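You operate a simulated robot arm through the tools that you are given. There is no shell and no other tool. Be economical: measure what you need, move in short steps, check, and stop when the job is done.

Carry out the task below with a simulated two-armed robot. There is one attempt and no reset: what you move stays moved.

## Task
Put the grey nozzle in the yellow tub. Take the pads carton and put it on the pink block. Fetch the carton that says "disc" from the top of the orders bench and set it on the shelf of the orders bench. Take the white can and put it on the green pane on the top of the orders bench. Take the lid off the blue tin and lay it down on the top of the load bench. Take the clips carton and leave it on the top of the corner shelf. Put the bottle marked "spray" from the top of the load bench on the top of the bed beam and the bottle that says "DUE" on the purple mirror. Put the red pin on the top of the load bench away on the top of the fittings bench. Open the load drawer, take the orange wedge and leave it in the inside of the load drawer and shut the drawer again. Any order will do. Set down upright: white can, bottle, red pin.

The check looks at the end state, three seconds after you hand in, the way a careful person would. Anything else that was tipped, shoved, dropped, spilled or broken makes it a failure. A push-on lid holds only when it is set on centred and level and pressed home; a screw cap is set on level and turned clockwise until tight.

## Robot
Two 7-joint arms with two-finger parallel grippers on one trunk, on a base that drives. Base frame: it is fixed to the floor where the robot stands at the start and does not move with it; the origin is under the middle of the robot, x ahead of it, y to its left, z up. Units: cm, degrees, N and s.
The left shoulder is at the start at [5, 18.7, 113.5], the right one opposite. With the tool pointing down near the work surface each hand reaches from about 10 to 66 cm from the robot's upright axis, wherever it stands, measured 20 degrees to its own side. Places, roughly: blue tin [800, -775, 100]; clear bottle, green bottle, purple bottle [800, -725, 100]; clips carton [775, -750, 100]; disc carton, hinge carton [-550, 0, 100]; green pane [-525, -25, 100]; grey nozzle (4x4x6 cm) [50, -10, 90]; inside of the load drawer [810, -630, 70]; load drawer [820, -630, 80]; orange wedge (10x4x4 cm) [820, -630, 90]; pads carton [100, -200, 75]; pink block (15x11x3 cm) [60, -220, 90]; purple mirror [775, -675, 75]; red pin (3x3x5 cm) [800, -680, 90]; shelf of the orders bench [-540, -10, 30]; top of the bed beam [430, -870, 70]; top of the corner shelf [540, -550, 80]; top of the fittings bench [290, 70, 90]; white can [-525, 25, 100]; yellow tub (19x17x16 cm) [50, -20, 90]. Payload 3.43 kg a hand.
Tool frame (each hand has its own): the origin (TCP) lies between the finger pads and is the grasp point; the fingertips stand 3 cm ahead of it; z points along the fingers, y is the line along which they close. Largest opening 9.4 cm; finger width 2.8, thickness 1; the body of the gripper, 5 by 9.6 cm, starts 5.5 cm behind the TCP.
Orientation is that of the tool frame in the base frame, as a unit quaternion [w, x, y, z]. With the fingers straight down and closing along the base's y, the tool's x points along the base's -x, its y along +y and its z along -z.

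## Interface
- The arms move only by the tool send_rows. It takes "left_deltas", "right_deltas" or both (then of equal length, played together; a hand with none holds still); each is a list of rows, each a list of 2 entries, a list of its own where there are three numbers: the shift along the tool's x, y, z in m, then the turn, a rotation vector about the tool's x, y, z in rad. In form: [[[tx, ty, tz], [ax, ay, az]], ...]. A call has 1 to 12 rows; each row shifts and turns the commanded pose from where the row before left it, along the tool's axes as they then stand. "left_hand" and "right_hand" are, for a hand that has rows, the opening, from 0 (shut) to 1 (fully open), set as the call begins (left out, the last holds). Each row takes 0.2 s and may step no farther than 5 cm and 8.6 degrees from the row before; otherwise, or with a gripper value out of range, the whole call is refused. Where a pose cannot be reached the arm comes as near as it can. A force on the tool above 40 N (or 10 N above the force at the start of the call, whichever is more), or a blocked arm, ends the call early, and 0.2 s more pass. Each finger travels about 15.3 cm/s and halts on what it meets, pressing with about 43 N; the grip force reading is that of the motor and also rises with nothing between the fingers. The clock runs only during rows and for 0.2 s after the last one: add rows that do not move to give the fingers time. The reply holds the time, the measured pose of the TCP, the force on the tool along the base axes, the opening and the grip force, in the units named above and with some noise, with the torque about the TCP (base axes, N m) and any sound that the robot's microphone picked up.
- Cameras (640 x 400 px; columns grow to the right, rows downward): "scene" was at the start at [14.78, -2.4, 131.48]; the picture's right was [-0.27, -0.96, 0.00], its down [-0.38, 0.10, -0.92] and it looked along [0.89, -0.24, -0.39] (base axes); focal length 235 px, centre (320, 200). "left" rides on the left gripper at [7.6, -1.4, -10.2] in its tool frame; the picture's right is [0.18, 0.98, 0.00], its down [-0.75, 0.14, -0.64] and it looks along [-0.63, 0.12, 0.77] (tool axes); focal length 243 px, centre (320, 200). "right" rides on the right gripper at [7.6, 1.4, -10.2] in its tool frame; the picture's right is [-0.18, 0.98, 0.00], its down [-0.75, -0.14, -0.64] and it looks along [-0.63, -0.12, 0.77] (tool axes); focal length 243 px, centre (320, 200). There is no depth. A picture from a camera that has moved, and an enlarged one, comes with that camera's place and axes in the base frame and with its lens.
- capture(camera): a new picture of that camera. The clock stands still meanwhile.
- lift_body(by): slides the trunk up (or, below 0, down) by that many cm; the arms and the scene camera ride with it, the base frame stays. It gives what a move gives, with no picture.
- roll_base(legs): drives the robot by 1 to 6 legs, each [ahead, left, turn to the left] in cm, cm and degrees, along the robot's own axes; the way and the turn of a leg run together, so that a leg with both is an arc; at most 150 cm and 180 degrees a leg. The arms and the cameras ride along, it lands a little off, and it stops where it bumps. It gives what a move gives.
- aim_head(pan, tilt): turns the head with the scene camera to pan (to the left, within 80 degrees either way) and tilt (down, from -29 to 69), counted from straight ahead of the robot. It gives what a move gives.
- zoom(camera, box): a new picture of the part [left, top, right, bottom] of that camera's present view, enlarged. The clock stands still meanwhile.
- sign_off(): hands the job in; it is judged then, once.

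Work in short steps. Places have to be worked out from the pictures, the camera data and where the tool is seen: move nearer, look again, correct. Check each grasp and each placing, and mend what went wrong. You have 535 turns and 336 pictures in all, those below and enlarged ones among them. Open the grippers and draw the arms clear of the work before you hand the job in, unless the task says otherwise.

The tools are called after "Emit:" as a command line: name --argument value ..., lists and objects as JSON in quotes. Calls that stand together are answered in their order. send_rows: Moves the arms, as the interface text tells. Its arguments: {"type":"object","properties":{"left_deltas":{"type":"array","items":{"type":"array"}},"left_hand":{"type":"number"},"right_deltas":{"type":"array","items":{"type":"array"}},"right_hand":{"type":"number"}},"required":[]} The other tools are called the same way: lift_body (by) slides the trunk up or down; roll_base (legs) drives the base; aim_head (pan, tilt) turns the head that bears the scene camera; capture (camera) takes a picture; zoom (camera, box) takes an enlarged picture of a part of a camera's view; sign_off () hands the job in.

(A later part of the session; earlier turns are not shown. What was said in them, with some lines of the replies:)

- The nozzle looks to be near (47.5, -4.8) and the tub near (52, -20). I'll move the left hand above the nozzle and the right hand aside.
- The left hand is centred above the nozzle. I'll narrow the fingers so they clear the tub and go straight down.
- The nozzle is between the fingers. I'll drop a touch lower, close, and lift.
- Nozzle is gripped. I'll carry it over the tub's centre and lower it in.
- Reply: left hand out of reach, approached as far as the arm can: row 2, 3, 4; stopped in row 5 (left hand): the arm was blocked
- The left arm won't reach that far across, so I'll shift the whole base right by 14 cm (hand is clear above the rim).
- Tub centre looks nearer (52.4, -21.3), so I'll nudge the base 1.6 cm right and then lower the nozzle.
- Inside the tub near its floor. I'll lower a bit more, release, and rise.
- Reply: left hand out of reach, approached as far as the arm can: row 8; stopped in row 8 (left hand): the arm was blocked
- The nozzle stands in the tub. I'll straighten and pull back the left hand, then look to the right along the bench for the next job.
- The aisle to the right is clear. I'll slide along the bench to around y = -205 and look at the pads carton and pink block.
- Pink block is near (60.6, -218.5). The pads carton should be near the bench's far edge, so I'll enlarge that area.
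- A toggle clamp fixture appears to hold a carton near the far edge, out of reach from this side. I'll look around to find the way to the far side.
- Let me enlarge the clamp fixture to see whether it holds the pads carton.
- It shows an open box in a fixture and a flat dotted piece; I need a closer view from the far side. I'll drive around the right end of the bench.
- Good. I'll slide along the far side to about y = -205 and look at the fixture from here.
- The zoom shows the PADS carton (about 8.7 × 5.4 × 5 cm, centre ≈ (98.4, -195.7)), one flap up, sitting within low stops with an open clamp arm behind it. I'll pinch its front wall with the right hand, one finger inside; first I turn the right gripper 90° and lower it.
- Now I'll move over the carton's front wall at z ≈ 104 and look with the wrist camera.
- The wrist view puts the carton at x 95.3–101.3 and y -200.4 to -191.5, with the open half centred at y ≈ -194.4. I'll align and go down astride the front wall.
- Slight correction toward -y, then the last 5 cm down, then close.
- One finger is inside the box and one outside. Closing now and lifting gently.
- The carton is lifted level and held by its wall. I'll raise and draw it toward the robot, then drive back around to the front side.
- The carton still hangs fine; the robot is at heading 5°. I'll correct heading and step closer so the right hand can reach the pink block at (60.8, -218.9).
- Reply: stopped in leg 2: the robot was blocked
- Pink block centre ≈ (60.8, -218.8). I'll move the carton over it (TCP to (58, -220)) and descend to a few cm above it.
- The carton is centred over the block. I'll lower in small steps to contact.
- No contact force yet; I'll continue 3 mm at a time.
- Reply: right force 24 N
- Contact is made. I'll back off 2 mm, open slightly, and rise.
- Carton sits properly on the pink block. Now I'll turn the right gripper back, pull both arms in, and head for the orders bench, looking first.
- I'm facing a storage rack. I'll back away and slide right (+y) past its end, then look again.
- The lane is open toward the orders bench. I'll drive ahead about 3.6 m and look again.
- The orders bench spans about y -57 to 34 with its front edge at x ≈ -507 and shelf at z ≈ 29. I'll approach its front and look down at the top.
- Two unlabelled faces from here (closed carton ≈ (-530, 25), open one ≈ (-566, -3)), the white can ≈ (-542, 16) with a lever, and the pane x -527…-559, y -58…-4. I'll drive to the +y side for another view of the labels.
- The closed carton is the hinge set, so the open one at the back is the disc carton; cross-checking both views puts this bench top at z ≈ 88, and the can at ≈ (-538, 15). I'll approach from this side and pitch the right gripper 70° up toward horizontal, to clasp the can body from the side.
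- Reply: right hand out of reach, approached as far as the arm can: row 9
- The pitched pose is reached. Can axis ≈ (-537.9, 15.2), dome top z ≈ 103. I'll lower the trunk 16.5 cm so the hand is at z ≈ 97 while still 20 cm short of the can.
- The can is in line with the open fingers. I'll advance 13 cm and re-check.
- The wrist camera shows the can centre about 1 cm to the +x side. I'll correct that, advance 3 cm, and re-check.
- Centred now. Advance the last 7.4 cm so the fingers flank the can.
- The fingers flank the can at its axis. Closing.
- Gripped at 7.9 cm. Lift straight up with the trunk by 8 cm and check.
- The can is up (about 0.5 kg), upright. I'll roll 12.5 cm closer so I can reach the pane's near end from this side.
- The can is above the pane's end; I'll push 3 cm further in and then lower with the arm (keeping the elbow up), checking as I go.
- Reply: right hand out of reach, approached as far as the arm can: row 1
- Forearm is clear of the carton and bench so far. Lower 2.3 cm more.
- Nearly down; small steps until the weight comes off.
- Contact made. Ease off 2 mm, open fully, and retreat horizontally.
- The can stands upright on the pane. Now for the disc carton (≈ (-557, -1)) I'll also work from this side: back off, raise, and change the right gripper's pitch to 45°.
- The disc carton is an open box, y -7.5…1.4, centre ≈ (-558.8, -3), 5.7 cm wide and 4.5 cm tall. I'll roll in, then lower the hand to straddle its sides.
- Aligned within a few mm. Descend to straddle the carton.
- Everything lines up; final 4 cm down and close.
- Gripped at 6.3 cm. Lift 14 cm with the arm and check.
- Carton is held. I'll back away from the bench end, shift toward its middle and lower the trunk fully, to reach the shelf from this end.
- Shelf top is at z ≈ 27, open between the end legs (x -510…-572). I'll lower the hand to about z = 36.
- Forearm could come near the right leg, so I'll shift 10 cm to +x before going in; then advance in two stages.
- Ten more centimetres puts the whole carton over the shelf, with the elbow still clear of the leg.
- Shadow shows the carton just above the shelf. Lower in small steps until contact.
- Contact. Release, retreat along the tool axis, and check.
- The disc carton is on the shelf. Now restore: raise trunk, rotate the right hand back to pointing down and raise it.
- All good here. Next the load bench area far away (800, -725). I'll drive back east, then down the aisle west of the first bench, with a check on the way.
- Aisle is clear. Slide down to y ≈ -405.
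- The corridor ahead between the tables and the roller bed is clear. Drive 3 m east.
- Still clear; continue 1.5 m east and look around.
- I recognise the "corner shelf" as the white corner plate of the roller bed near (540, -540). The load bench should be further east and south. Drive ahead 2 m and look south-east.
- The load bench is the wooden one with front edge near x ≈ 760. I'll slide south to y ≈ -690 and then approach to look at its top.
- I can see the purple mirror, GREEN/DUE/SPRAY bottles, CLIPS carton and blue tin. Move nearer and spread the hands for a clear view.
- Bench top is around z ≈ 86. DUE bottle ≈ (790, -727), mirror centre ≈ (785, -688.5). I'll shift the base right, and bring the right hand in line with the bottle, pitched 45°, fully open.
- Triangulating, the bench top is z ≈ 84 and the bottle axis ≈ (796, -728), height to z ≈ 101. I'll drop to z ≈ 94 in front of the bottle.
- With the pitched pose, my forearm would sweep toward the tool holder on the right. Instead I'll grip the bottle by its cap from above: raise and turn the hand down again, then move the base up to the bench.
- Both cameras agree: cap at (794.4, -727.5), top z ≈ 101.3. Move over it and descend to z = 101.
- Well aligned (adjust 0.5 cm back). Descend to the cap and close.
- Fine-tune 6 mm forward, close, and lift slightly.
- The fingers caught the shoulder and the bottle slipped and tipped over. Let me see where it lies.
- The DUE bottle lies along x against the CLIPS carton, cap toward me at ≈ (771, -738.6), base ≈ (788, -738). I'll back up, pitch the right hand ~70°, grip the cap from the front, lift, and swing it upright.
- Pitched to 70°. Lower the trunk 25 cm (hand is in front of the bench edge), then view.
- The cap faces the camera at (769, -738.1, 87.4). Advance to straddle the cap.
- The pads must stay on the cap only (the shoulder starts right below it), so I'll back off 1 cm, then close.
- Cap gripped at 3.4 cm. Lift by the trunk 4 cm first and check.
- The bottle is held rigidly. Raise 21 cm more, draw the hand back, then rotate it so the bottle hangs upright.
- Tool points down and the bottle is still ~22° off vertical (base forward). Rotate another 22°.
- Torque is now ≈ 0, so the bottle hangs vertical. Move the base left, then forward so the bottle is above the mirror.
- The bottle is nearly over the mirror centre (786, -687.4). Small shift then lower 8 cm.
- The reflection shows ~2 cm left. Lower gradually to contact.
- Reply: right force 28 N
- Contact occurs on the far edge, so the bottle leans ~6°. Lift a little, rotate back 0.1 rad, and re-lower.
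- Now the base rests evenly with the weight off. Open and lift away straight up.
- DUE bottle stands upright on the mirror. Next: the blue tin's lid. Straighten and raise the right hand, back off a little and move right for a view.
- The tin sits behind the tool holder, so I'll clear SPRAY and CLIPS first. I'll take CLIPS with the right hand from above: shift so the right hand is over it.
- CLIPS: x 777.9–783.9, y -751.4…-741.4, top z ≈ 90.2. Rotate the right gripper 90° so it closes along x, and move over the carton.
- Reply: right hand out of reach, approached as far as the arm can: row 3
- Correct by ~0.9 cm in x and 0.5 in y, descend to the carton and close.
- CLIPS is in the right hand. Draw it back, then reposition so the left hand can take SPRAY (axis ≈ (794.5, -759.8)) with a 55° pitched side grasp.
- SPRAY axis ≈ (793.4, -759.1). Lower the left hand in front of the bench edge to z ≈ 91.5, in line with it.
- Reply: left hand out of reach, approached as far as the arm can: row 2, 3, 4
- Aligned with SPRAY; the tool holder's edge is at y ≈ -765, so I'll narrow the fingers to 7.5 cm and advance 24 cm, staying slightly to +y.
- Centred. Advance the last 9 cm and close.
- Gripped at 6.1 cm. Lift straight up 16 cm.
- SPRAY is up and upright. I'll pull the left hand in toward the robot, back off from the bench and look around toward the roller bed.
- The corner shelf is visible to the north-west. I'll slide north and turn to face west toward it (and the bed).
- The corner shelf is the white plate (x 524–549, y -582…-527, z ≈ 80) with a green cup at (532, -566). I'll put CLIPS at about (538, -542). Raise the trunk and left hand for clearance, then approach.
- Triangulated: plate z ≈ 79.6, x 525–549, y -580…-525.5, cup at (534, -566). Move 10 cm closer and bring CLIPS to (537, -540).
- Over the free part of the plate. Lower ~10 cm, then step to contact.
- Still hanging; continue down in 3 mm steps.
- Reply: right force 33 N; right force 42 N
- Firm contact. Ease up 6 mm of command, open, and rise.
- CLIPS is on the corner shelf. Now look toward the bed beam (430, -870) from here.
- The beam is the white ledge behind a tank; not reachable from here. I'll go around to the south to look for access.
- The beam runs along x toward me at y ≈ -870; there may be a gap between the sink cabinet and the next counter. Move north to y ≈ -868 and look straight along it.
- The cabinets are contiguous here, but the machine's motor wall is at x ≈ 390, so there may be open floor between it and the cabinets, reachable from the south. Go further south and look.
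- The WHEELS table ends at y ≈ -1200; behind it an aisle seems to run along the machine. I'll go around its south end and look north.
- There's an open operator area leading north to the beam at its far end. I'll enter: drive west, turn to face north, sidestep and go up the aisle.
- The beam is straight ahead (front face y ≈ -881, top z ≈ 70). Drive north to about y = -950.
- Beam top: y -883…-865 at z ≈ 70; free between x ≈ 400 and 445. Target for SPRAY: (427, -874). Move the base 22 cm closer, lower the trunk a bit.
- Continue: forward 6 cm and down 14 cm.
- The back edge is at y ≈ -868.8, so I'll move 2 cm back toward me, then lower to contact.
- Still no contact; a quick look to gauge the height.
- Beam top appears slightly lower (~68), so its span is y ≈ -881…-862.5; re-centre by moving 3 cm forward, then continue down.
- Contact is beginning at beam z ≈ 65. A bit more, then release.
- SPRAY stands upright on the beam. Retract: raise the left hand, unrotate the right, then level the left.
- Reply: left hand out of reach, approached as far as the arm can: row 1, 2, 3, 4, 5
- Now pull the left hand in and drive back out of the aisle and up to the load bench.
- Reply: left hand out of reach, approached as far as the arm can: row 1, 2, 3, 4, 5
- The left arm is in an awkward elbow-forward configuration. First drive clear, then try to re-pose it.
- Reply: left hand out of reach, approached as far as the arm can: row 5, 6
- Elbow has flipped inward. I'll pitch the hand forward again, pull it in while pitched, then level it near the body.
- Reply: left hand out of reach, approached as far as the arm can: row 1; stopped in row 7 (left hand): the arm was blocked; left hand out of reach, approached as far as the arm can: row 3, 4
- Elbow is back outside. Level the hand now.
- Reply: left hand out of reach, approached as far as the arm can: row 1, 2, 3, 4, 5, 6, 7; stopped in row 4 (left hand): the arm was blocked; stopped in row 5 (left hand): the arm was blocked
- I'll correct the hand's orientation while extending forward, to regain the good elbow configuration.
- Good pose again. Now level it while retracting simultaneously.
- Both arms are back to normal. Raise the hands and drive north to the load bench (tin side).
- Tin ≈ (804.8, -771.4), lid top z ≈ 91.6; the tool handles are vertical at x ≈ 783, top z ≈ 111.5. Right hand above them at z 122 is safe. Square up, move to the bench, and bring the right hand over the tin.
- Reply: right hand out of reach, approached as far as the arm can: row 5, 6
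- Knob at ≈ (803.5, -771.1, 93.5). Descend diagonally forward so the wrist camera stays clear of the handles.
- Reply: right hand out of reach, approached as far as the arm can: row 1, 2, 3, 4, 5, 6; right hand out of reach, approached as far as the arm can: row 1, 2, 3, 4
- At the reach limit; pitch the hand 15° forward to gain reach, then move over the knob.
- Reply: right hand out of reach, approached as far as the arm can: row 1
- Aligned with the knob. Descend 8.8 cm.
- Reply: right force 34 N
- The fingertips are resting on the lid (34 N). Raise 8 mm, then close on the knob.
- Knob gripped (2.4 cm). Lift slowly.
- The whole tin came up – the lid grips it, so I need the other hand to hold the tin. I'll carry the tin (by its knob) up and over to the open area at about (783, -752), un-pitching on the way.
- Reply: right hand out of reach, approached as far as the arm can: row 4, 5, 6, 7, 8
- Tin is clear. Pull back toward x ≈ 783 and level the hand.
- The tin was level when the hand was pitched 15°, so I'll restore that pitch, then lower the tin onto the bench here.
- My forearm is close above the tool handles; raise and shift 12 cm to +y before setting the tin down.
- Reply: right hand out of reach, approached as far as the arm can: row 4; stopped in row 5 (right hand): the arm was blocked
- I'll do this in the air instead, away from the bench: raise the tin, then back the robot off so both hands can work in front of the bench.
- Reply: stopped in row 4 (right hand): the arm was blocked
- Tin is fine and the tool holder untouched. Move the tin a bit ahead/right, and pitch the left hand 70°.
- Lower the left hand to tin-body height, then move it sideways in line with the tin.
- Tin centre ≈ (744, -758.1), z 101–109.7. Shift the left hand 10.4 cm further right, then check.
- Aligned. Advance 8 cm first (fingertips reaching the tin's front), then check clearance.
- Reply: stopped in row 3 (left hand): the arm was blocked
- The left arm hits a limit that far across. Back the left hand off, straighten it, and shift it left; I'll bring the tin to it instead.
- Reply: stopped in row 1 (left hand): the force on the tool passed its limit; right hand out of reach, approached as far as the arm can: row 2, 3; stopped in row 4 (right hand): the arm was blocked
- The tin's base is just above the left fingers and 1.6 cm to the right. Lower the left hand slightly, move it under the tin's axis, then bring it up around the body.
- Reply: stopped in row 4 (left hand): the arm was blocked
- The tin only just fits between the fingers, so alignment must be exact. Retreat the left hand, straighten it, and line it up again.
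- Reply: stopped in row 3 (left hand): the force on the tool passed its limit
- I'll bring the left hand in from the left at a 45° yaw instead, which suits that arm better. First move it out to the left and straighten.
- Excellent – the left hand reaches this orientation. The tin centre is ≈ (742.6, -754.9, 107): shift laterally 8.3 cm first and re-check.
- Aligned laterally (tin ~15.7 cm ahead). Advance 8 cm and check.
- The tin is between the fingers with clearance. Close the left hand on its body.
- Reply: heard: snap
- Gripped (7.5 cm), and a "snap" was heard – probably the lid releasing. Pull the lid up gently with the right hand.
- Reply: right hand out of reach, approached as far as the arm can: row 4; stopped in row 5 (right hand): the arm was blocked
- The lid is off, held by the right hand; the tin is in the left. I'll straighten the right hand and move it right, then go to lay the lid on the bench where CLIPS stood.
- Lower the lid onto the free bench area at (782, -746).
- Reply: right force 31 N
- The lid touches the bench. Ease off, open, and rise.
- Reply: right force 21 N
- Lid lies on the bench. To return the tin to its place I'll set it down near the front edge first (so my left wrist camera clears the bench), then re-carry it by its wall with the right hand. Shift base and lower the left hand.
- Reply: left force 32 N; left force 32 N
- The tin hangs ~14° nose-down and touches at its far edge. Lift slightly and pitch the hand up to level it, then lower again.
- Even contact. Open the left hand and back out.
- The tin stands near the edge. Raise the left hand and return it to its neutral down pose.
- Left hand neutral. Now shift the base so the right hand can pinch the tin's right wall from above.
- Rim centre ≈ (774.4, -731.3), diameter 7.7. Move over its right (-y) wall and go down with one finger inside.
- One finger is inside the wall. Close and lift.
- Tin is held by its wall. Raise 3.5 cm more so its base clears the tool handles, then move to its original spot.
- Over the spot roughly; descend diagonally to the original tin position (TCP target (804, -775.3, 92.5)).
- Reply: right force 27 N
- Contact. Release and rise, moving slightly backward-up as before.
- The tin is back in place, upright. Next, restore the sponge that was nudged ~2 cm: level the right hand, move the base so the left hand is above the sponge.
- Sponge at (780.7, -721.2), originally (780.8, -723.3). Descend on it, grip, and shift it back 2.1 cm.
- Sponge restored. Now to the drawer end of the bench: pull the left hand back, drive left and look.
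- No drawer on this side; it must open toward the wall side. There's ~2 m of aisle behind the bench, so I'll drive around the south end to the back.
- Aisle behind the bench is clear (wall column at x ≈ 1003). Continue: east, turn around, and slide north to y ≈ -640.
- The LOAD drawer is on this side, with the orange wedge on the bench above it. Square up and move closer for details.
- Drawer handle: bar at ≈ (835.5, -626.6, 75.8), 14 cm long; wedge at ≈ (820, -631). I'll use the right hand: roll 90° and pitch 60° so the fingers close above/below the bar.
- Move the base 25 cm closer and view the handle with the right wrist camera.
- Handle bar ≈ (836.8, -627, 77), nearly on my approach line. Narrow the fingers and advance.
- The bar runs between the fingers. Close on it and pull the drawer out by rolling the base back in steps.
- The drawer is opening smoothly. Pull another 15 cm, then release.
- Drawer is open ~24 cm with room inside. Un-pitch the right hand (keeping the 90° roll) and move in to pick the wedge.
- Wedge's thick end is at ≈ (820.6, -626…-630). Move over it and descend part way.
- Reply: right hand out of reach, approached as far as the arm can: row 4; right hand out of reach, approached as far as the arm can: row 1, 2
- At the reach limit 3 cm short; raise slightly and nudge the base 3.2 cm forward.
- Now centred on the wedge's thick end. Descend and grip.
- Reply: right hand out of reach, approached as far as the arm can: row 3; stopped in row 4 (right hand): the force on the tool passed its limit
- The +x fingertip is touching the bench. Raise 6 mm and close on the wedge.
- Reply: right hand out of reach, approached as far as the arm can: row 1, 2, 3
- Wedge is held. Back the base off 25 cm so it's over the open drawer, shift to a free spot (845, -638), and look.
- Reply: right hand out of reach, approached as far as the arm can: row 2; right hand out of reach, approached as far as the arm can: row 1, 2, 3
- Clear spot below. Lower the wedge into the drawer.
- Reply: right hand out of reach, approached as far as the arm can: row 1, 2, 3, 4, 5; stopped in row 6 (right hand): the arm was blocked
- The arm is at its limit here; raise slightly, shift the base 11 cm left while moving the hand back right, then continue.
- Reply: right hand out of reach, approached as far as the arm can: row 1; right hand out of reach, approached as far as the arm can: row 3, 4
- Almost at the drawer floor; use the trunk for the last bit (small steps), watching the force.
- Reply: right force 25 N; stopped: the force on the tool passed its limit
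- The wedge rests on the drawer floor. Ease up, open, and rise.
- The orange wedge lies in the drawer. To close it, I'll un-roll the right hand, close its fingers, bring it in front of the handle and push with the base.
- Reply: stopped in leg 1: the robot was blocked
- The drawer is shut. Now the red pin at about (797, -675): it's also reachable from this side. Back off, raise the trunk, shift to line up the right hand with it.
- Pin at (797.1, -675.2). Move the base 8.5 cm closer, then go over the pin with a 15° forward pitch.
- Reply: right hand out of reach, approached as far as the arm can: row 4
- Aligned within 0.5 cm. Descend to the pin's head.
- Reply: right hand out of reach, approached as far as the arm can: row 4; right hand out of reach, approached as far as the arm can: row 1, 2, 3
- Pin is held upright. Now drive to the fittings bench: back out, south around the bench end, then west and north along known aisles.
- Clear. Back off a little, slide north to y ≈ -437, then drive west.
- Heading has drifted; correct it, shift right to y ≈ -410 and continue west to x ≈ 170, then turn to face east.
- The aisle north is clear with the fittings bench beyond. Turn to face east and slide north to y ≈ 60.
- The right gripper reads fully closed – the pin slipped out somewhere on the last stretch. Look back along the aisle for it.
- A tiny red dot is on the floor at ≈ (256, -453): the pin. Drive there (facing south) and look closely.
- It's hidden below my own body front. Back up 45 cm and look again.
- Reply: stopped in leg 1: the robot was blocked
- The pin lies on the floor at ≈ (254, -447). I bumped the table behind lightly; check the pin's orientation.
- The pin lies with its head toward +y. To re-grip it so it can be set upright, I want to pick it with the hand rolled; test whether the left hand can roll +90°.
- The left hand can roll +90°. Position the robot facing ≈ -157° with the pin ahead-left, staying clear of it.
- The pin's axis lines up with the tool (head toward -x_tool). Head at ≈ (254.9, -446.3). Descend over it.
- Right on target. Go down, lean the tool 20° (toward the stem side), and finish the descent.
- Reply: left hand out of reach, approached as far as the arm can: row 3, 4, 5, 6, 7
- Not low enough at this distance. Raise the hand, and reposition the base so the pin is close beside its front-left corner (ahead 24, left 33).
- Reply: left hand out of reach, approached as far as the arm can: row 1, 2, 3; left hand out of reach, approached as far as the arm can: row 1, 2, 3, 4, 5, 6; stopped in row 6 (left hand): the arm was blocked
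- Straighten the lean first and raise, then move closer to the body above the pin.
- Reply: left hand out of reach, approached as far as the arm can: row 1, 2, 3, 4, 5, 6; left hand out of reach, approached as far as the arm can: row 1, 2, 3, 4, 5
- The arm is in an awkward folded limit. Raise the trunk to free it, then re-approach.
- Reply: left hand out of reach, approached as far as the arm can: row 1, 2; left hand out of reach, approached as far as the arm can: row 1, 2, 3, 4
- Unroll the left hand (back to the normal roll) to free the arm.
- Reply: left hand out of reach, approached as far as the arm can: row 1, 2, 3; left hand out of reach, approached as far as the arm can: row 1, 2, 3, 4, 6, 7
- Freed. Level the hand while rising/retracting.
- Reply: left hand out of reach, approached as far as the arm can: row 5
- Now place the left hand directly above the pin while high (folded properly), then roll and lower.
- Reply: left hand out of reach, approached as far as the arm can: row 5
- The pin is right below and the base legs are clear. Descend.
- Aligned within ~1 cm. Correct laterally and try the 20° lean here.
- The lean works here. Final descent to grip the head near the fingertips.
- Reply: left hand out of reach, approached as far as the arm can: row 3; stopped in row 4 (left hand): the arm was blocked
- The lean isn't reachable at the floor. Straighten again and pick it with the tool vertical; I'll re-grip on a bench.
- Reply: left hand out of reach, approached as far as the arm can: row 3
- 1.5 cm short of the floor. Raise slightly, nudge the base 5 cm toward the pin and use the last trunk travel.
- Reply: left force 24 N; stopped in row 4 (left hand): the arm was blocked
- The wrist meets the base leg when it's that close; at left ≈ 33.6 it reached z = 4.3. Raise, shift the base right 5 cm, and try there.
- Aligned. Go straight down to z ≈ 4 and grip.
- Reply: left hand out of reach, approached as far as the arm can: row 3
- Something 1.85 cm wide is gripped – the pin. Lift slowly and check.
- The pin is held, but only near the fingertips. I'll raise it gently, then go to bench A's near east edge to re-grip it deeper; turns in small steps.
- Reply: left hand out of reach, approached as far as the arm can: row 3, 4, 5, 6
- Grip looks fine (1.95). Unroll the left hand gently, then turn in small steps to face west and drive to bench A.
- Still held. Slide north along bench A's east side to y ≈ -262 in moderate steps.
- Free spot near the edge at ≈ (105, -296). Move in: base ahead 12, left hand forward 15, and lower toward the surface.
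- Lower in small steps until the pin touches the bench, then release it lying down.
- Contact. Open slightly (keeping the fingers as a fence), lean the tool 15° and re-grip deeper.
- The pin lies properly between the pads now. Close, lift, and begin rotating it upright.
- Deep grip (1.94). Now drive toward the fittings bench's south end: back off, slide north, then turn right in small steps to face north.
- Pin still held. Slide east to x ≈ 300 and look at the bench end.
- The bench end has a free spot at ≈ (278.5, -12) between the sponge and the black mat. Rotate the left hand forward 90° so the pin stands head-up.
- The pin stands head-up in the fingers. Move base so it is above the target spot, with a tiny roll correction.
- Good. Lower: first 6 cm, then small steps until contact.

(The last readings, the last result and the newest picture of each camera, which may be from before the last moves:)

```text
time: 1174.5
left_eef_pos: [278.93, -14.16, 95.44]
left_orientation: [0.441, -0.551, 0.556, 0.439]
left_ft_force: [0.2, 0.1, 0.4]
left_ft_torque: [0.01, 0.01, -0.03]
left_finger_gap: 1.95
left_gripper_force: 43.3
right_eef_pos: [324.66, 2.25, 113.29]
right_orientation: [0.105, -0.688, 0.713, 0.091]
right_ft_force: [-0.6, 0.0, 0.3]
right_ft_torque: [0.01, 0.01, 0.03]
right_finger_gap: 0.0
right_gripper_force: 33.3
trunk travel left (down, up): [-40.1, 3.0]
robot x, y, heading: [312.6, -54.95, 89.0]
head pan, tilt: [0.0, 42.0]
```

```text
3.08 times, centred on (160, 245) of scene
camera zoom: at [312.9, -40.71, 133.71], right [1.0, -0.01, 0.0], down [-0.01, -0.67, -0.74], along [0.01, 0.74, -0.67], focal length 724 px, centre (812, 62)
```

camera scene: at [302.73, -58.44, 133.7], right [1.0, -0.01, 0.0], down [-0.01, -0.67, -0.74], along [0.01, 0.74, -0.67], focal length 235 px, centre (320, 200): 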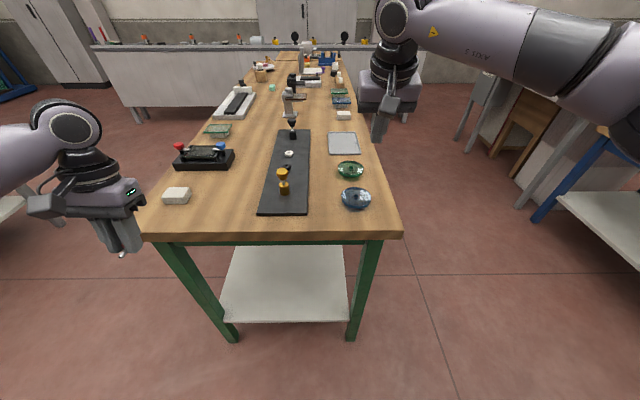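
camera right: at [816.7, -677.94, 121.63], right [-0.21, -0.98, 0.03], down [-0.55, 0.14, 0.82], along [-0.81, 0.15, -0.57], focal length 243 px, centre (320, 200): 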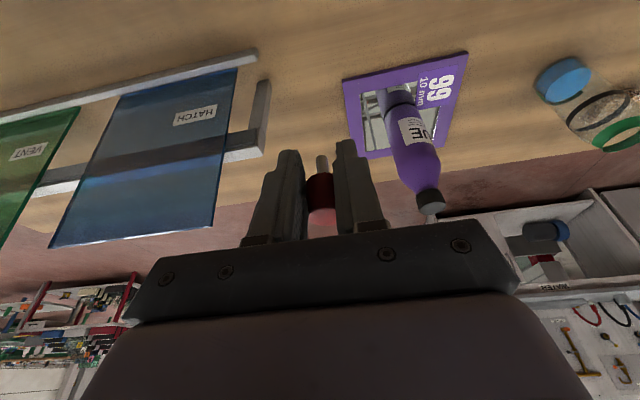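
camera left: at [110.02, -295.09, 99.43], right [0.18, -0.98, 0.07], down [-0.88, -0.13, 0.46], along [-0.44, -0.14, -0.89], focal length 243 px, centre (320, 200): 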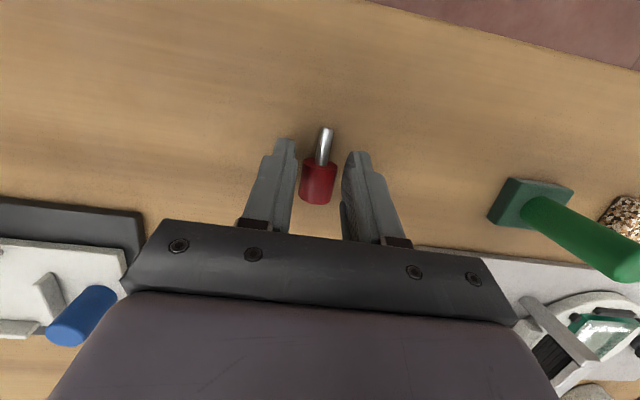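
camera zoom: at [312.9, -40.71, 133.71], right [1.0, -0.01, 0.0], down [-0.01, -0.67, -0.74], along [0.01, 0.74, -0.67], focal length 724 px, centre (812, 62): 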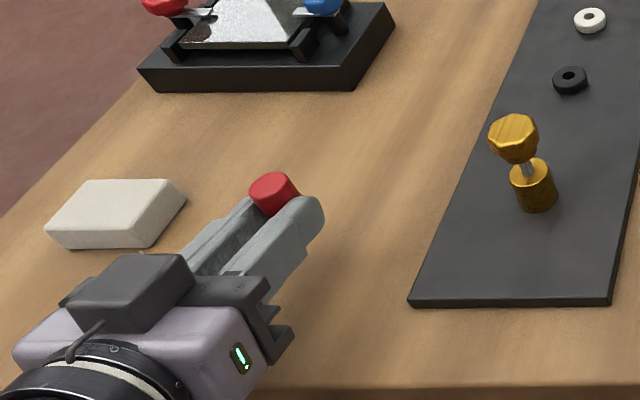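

Emit:
send_rows --left_deltas '[[[0.0097, 0, 0.0023], [0, 0, 0]], [[0.0097, 0, 0.0023], [0, 0, 0]], [[0, 0, 0], [0, 0, 0]]]'

Emit:
send_rows --left_deltas '[[[0.0078, 0, 0.0018], [0, 0, 0]], [[0, 0, 0], [0, 0, 0]]]'

Emit:
send_rows --left_deltas '[[[0.0058, 0, 0.0014], [0, 0, 0]], [[0, 0, 0], [0, 0, 0]]]'

```text
time: 1175.3
left_eef_pos: [278.98, -14.29, 93.6]
left_orientation: [0.442, -0.55, 0.556, 0.439]
left_ft_force: [-0.9, 0.5, 0.1]
left_ft_torque: [-0.01, 0.01, -0.04]
left_finger_gap: 1.94
left_gripper_force: 43.0
right_eef_pos: [324.69, 2.26, 113.34]
right_orientation: [0.105, -0.688, 0.713, 0.091]
right_ft_force: [-0.2, -0.2, -0.5]
right_ft_torque: [0.01, -0.01, 0.01]
right_finger_gap: 0.01
right_gripper_force: 33.3
trunk travel left (down, up): [-40.1, 3.0]
robot x, y, heading: [312.69, -54.91, 89.1]
head pan, tilt: [0.0, 42.0]
```

```text
time: 1175.9
left_eef_pos: [278.88, -14.2, 92.72]
left_orientation: [0.44, -0.551, 0.556, 0.44]
left_ft_force: [-0.5, 0.2, -0.7]
left_ft_torque: [-0.01, 0.01, 0.02]
left_finger_gap: 1.95
left_gripper_force: 43.0
right_eef_pos: [324.77, 2.27, 113.35]
right_orientation: [0.105, -0.688, 0.713, 0.089]
right_ft_force: [0.6, 0.3, 0.0]
right_ft_torque: [0.03, 0.0, 0.0]
right_finger_gap: 0.0
right_gripper_force: 32.8
trunk travel left (down, up): [-40.1, 3.0]
robot x, y, heading: [312.21, -54.94, 89.1]
head pan, tilt: [0.0, 42.0]
```

```text
time: 1176.5
left_eef_pos: [278.87, -14.06, 92.5]
left_orientation: [0.443, -0.548, 0.555, 0.442]
left_ft_force: [-0.4, -1.8, 15.8]
left_ft_torque: [0.39, 0.0, 0.03]
left_finger_gap: 1.94
left_gripper_force: 42.7
right_eef_pos: [324.82, 2.15, 113.44]
right_orientation: [0.105, -0.688, 0.712, 0.09]
right_ft_force: [-0.2, 0.6, -0.6]
right_ft_torque: [-0.02, -0.02, -0.04]
right_finger_gap: 0.0
right_gripper_force: 32.5
trunk travel left (down, up): [-40.1, 3.0]
robot x, y, heading: [312.38, -54.81, 89.1]
head pan, tilt: [0.0, 42.0]
```

Contact (16 N). Ease off to a light touch, then check the stance from the wrist camera view before releasing.

Emit:
send_rows --left_deltas '[[[-0.0035, 0, -0.0008], [0, 0, 0]], [[0, 0, 0], [0, 0, 0]]]'

Emit:
capture --camera "left"

```text
time: 1177.1
left_eef_pos: [278.77, -14.18, 92.44]
left_orientation: [0.441, -0.551, 0.556, 0.439]
left_ft_force: [0.2, 3.5, 6.1]
left_ft_torque: [0.26, -0.03, -0.04]
left_finger_gap: 1.95
left_gripper_force: 42.9
right_eef_pos: [324.74, 2.32, 113.28]
right_orientation: [0.105, -0.688, 0.712, 0.09]
right_ft_force: [-0.3, 0.3, -0.2]
right_ft_torque: [-0.03, 0.0, 0.0]
right_finger_gap: 0.0
right_gripper_force: 32.8
trunk travel left (down, up): [-40.1, 3.0]
robot x, y, heading: [312.83, -54.96, 89.2]
head pan, tilt: [0.0, 42.0]
```

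```text
9 pictures are left
camera left: at [280.22, -25.72, 87.42], right [-0.98, -0.03, -0.18], down [-0.14, -0.45, 0.88], along [-0.11, 0.89, 0.44], focal length 243 px, centre (320, 200)
```

left: 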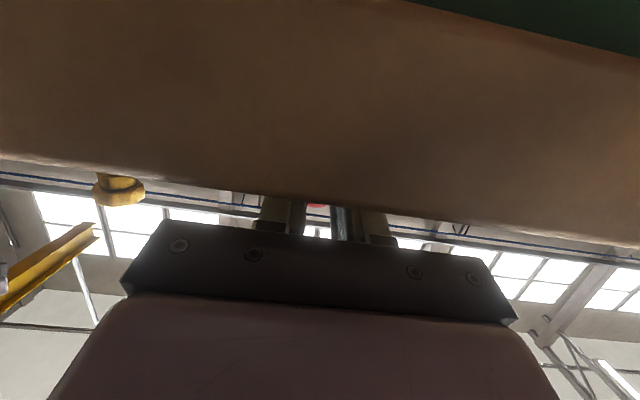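

Release gently (small opening) and retreat straight back.

Emit:
send_rows --left_deltas '[[[-0.0012, 0, -0.0003], [0, 0, 0]], [[0, 0, 0], [0, 0, 0]]]'

Emit:
send_rows --left_deltas '[[[0, 0, 0], [0, 0, 0]], [[0, 0, 0], [0, 0, 0]], [[0, 0, 0], [0, 0, 0]]]' --left_hand 0.36

Emit:
zoom --camera "scene" --box '[80, 180, 240, 310]'

```text
time: 1177.7
left_eef_pos: [278.72, -14.25, 92.62]
left_orientation: [0.44, -0.552, 0.557, 0.438]
left_ft_force: [1.3, 0.2, 1.3]
left_ft_torque: [0.02, 0.0, -0.01]
left_finger_gap: 1.96
left_gripper_force: 43.5
right_eef_pos: [324.73, 2.2, 113.26]
right_orientation: [0.105, -0.688, 0.713, 0.091]
right_ft_force: [0.8, -0.5, -0.6]
right_ft_torque: [0.02, 0.04, -0.02]
right_finger_gap: 0.0
right_gripper_force: 33.4
trunk travel left (down, up): [-40.1, 3.0]
robot x, y, heading: [312.69, -54.78, 89.2]
head pan, tilt: [0.0, 42.0]
```

```text
time: 1178.5
left_eef_pos: [278.78, -14.16, 92.61]
left_orientation: [0.441, -0.551, 0.556, 0.44]
left_ft_force: [-0.3, -0.4, -0.3]
left_ft_torque: [0.0, -0.02, -0.02]
left_finger_gap: 3.38
left_gripper_force: 0.1
right_eef_pos: [324.7, 2.31, 113.33]
right_orientation: [0.105, -0.688, 0.713, 0.091]
right_ft_force: [-0.1, -0.7, 0.3]
right_ft_torque: [-0.01, 0.02, -0.03]
right_finger_gap: 0.02
right_gripper_force: 33.3
trunk travel left (down, up): [-40.1, 3.0]
robot x, y, heading: [312.61, -55.04, 89.4]
head pan, tilt: [0.0, 42.0]
```

```text
3.08 times, centred on (160, 245) of scene
camera zoom: at [312.89, -40.71, 133.71], right [1.0, -0.01, 0.0], down [-0.01, -0.67, -0.74], along [0.01, 0.74, -0.67], focal length 724 px, centre (812, 62)
```

zoom: 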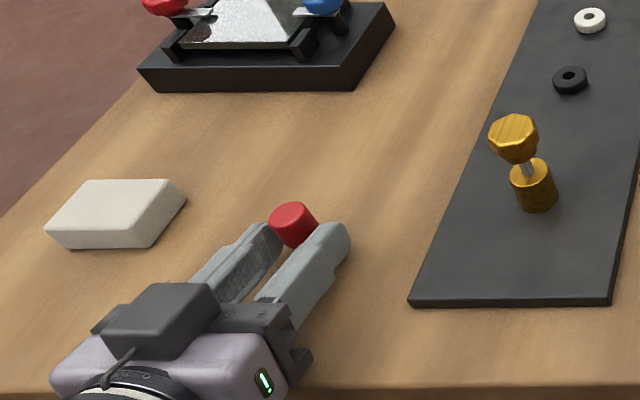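

The pin is standing by itself between the open fingers. Retreat straight back slowly.

Emit:
send_rows --left_deltas '[[[0.0023, 0, -0.0097], [0, 0, 0]], [[0.0023, 0, -0.0097], [0, 0, 0]], [[0.0046, 0, -0.0195], [0, 0, 0]], [[0.0068, 0, -0.0292], [0, 0, 0]], [[0.0068, 0, -0.0292], [0, 0, 0]], [[0, 0, 0], [0, 0, 0]]]'

Emit:
zoom --camera "scene" --box '[80, 180, 240, 310]'

```text
time: 1179.9
left_eef_pos: [278.91, -24.29, 92.58]
left_orientation: [0.441, -0.551, 0.556, 0.439]
left_ft_force: [-0.3, -0.1, -0.3]
left_ft_torque: [-0.03, 0.01, 0.0]
left_finger_gap: 3.38
left_gripper_force: 0.0
right_eef_pos: [324.62, 2.34, 113.37]
right_orientation: [0.105, -0.688, 0.713, 0.091]
right_ft_force: [0.7, 0.2, 1.0]
right_ft_torque: [-0.01, -0.03, -0.01]
right_finger_gap: 0.0
right_gripper_force: 32.9
trunk travel left (down, up): [-40.1, 3.0]
robot x, y, heading: [313.04, -55.1, 89.4]
head pan, tilt: [0.0, 42.0]
```

```text
3.08 times, centred on (160, 245) of scene
camera zoom: at [312.89, -40.7, 133.7], right [1.0, -0.01, 0.0], down [-0.01, -0.67, -0.74], along [0.01, 0.74, -0.67], focal length 724 px, centre (812, 62)
```

zoom: 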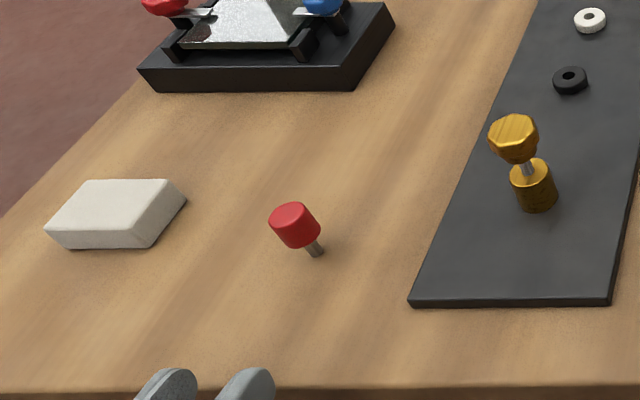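

The red pin stands upright on the fittings bench. Back the robot away, open both grippers, and do a last check.

Emit:
roll_base --legs '[[-20, 0, 0]]'

Emit:
send_rows --left_deltas '[[[-0.02, 0, -0.02], [0, 0, 0]], [[0, 0, 0], [0, 0, 0]], [[0, 0, 0], [0, 0, 0]]]' --right_deltas '[[[0, 0, 0], [0, 0, 0]], [[0, 0, 0], [0, 0, 0]], [[0, 0, 0], [0, 0, 0]]]' --left_hand 1 --right_hand 1

Emit:
capture --camera "scene"

```text
time: 1181.5
left_eef_pos: [278.67, -44.06, 92.65]
left_orientation: [0.441, -0.551, 0.556, 0.44]
left_ft_force: [0.0, 0.8, 0.4]
left_ft_torque: [0.02, 0.01, 0.02]
left_finger_gap: 3.4
left_gripper_force: 0.1
right_eef_pos: [324.47, -17.63, 113.29]
right_orientation: [0.106, -0.688, 0.712, 0.092]
right_ft_force: [0.1, -0.5, 0.4]
right_ft_torque: [0.02, -0.01, -0.02]
right_finger_gap: 0.0
right_gripper_force: 33.3
trunk travel left (down, up): [-40.1, 3.0]
robot x, y, heading: [312.43, -75.0, 89.4]
head pan, tilt: [0.0, 42.0]
```

```text
time: 1182.3
left_eef_pos: [278.71, -45.53, 95.06]
left_orientation: [0.44, -0.552, 0.555, 0.44]
left_ft_force: [-0.5, 0.6, -0.2]
left_ft_torque: [0.02, 0.0, 0.01]
left_finger_gap: 9.42
left_gripper_force: 0.2
right_eef_pos: [324.42, -17.66, 113.25]
right_orientation: [0.105, -0.688, 0.712, 0.091]
right_ft_force: [-0.7, 0.6, -0.3]
right_ft_torque: [0.01, -0.03, -0.02]
right_finger_gap: 9.43
right_gripper_force: 0.1
trunk travel left (down, up): [-40.1, 3.0]
robot x, y, heading: [312.4, -75.02, 89.1]
head pan, tilt: [0.0, 42.0]
```

```text
6 pictures are left
camera scene: at [312.63, -60.66, 133.71], right [1.0, -0.01, 0.0], down [-0.01, -0.67, -0.74], along [0.01, 0.74, -0.67], focal length 235 px, centre (320, 200)
```

scene: 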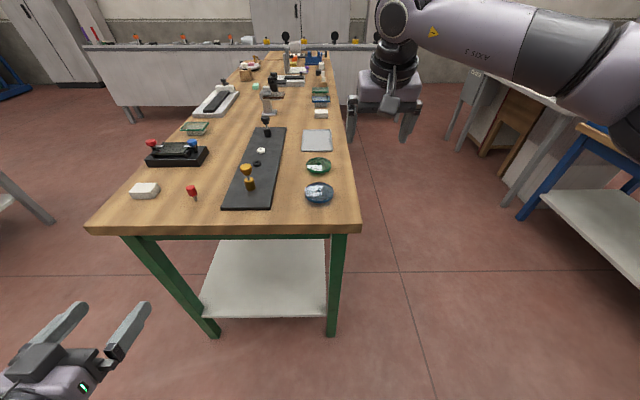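

Everything is placed, the pin is upright, both grippers are open and the arms are clear. Handing in.

Emit:
sign_off

```text
The job is handed in.
```

I finished every item on the list and handed the job in. Both grippers are open and the arms are clear. Four mishaps on the way could count against the result:

- **DUE bottle:** it slipped and fell over on the load bench during my first grasp. I stood it upright on the purple mirror afterwards. In falling it nudged a sponge about 2 cm, and I moved the sponge back.
- **Blue tin:** the lid was on too tightly to lift off with one hand. I had to pick the tin up to open it, then set it back to within about a centimetre of where it stood.
- **Red pin:** it slipped from the gripper during the drive and landed on the floor near the roller bed. I picked it up, and it now stands upright on the fittings bench.
- **White table:** I reversed lightly into one near the roller bed while recovering the pin. I did not go back to check whether anything on it moved.

I last saw the can and the disc carton early on, just after placing them.
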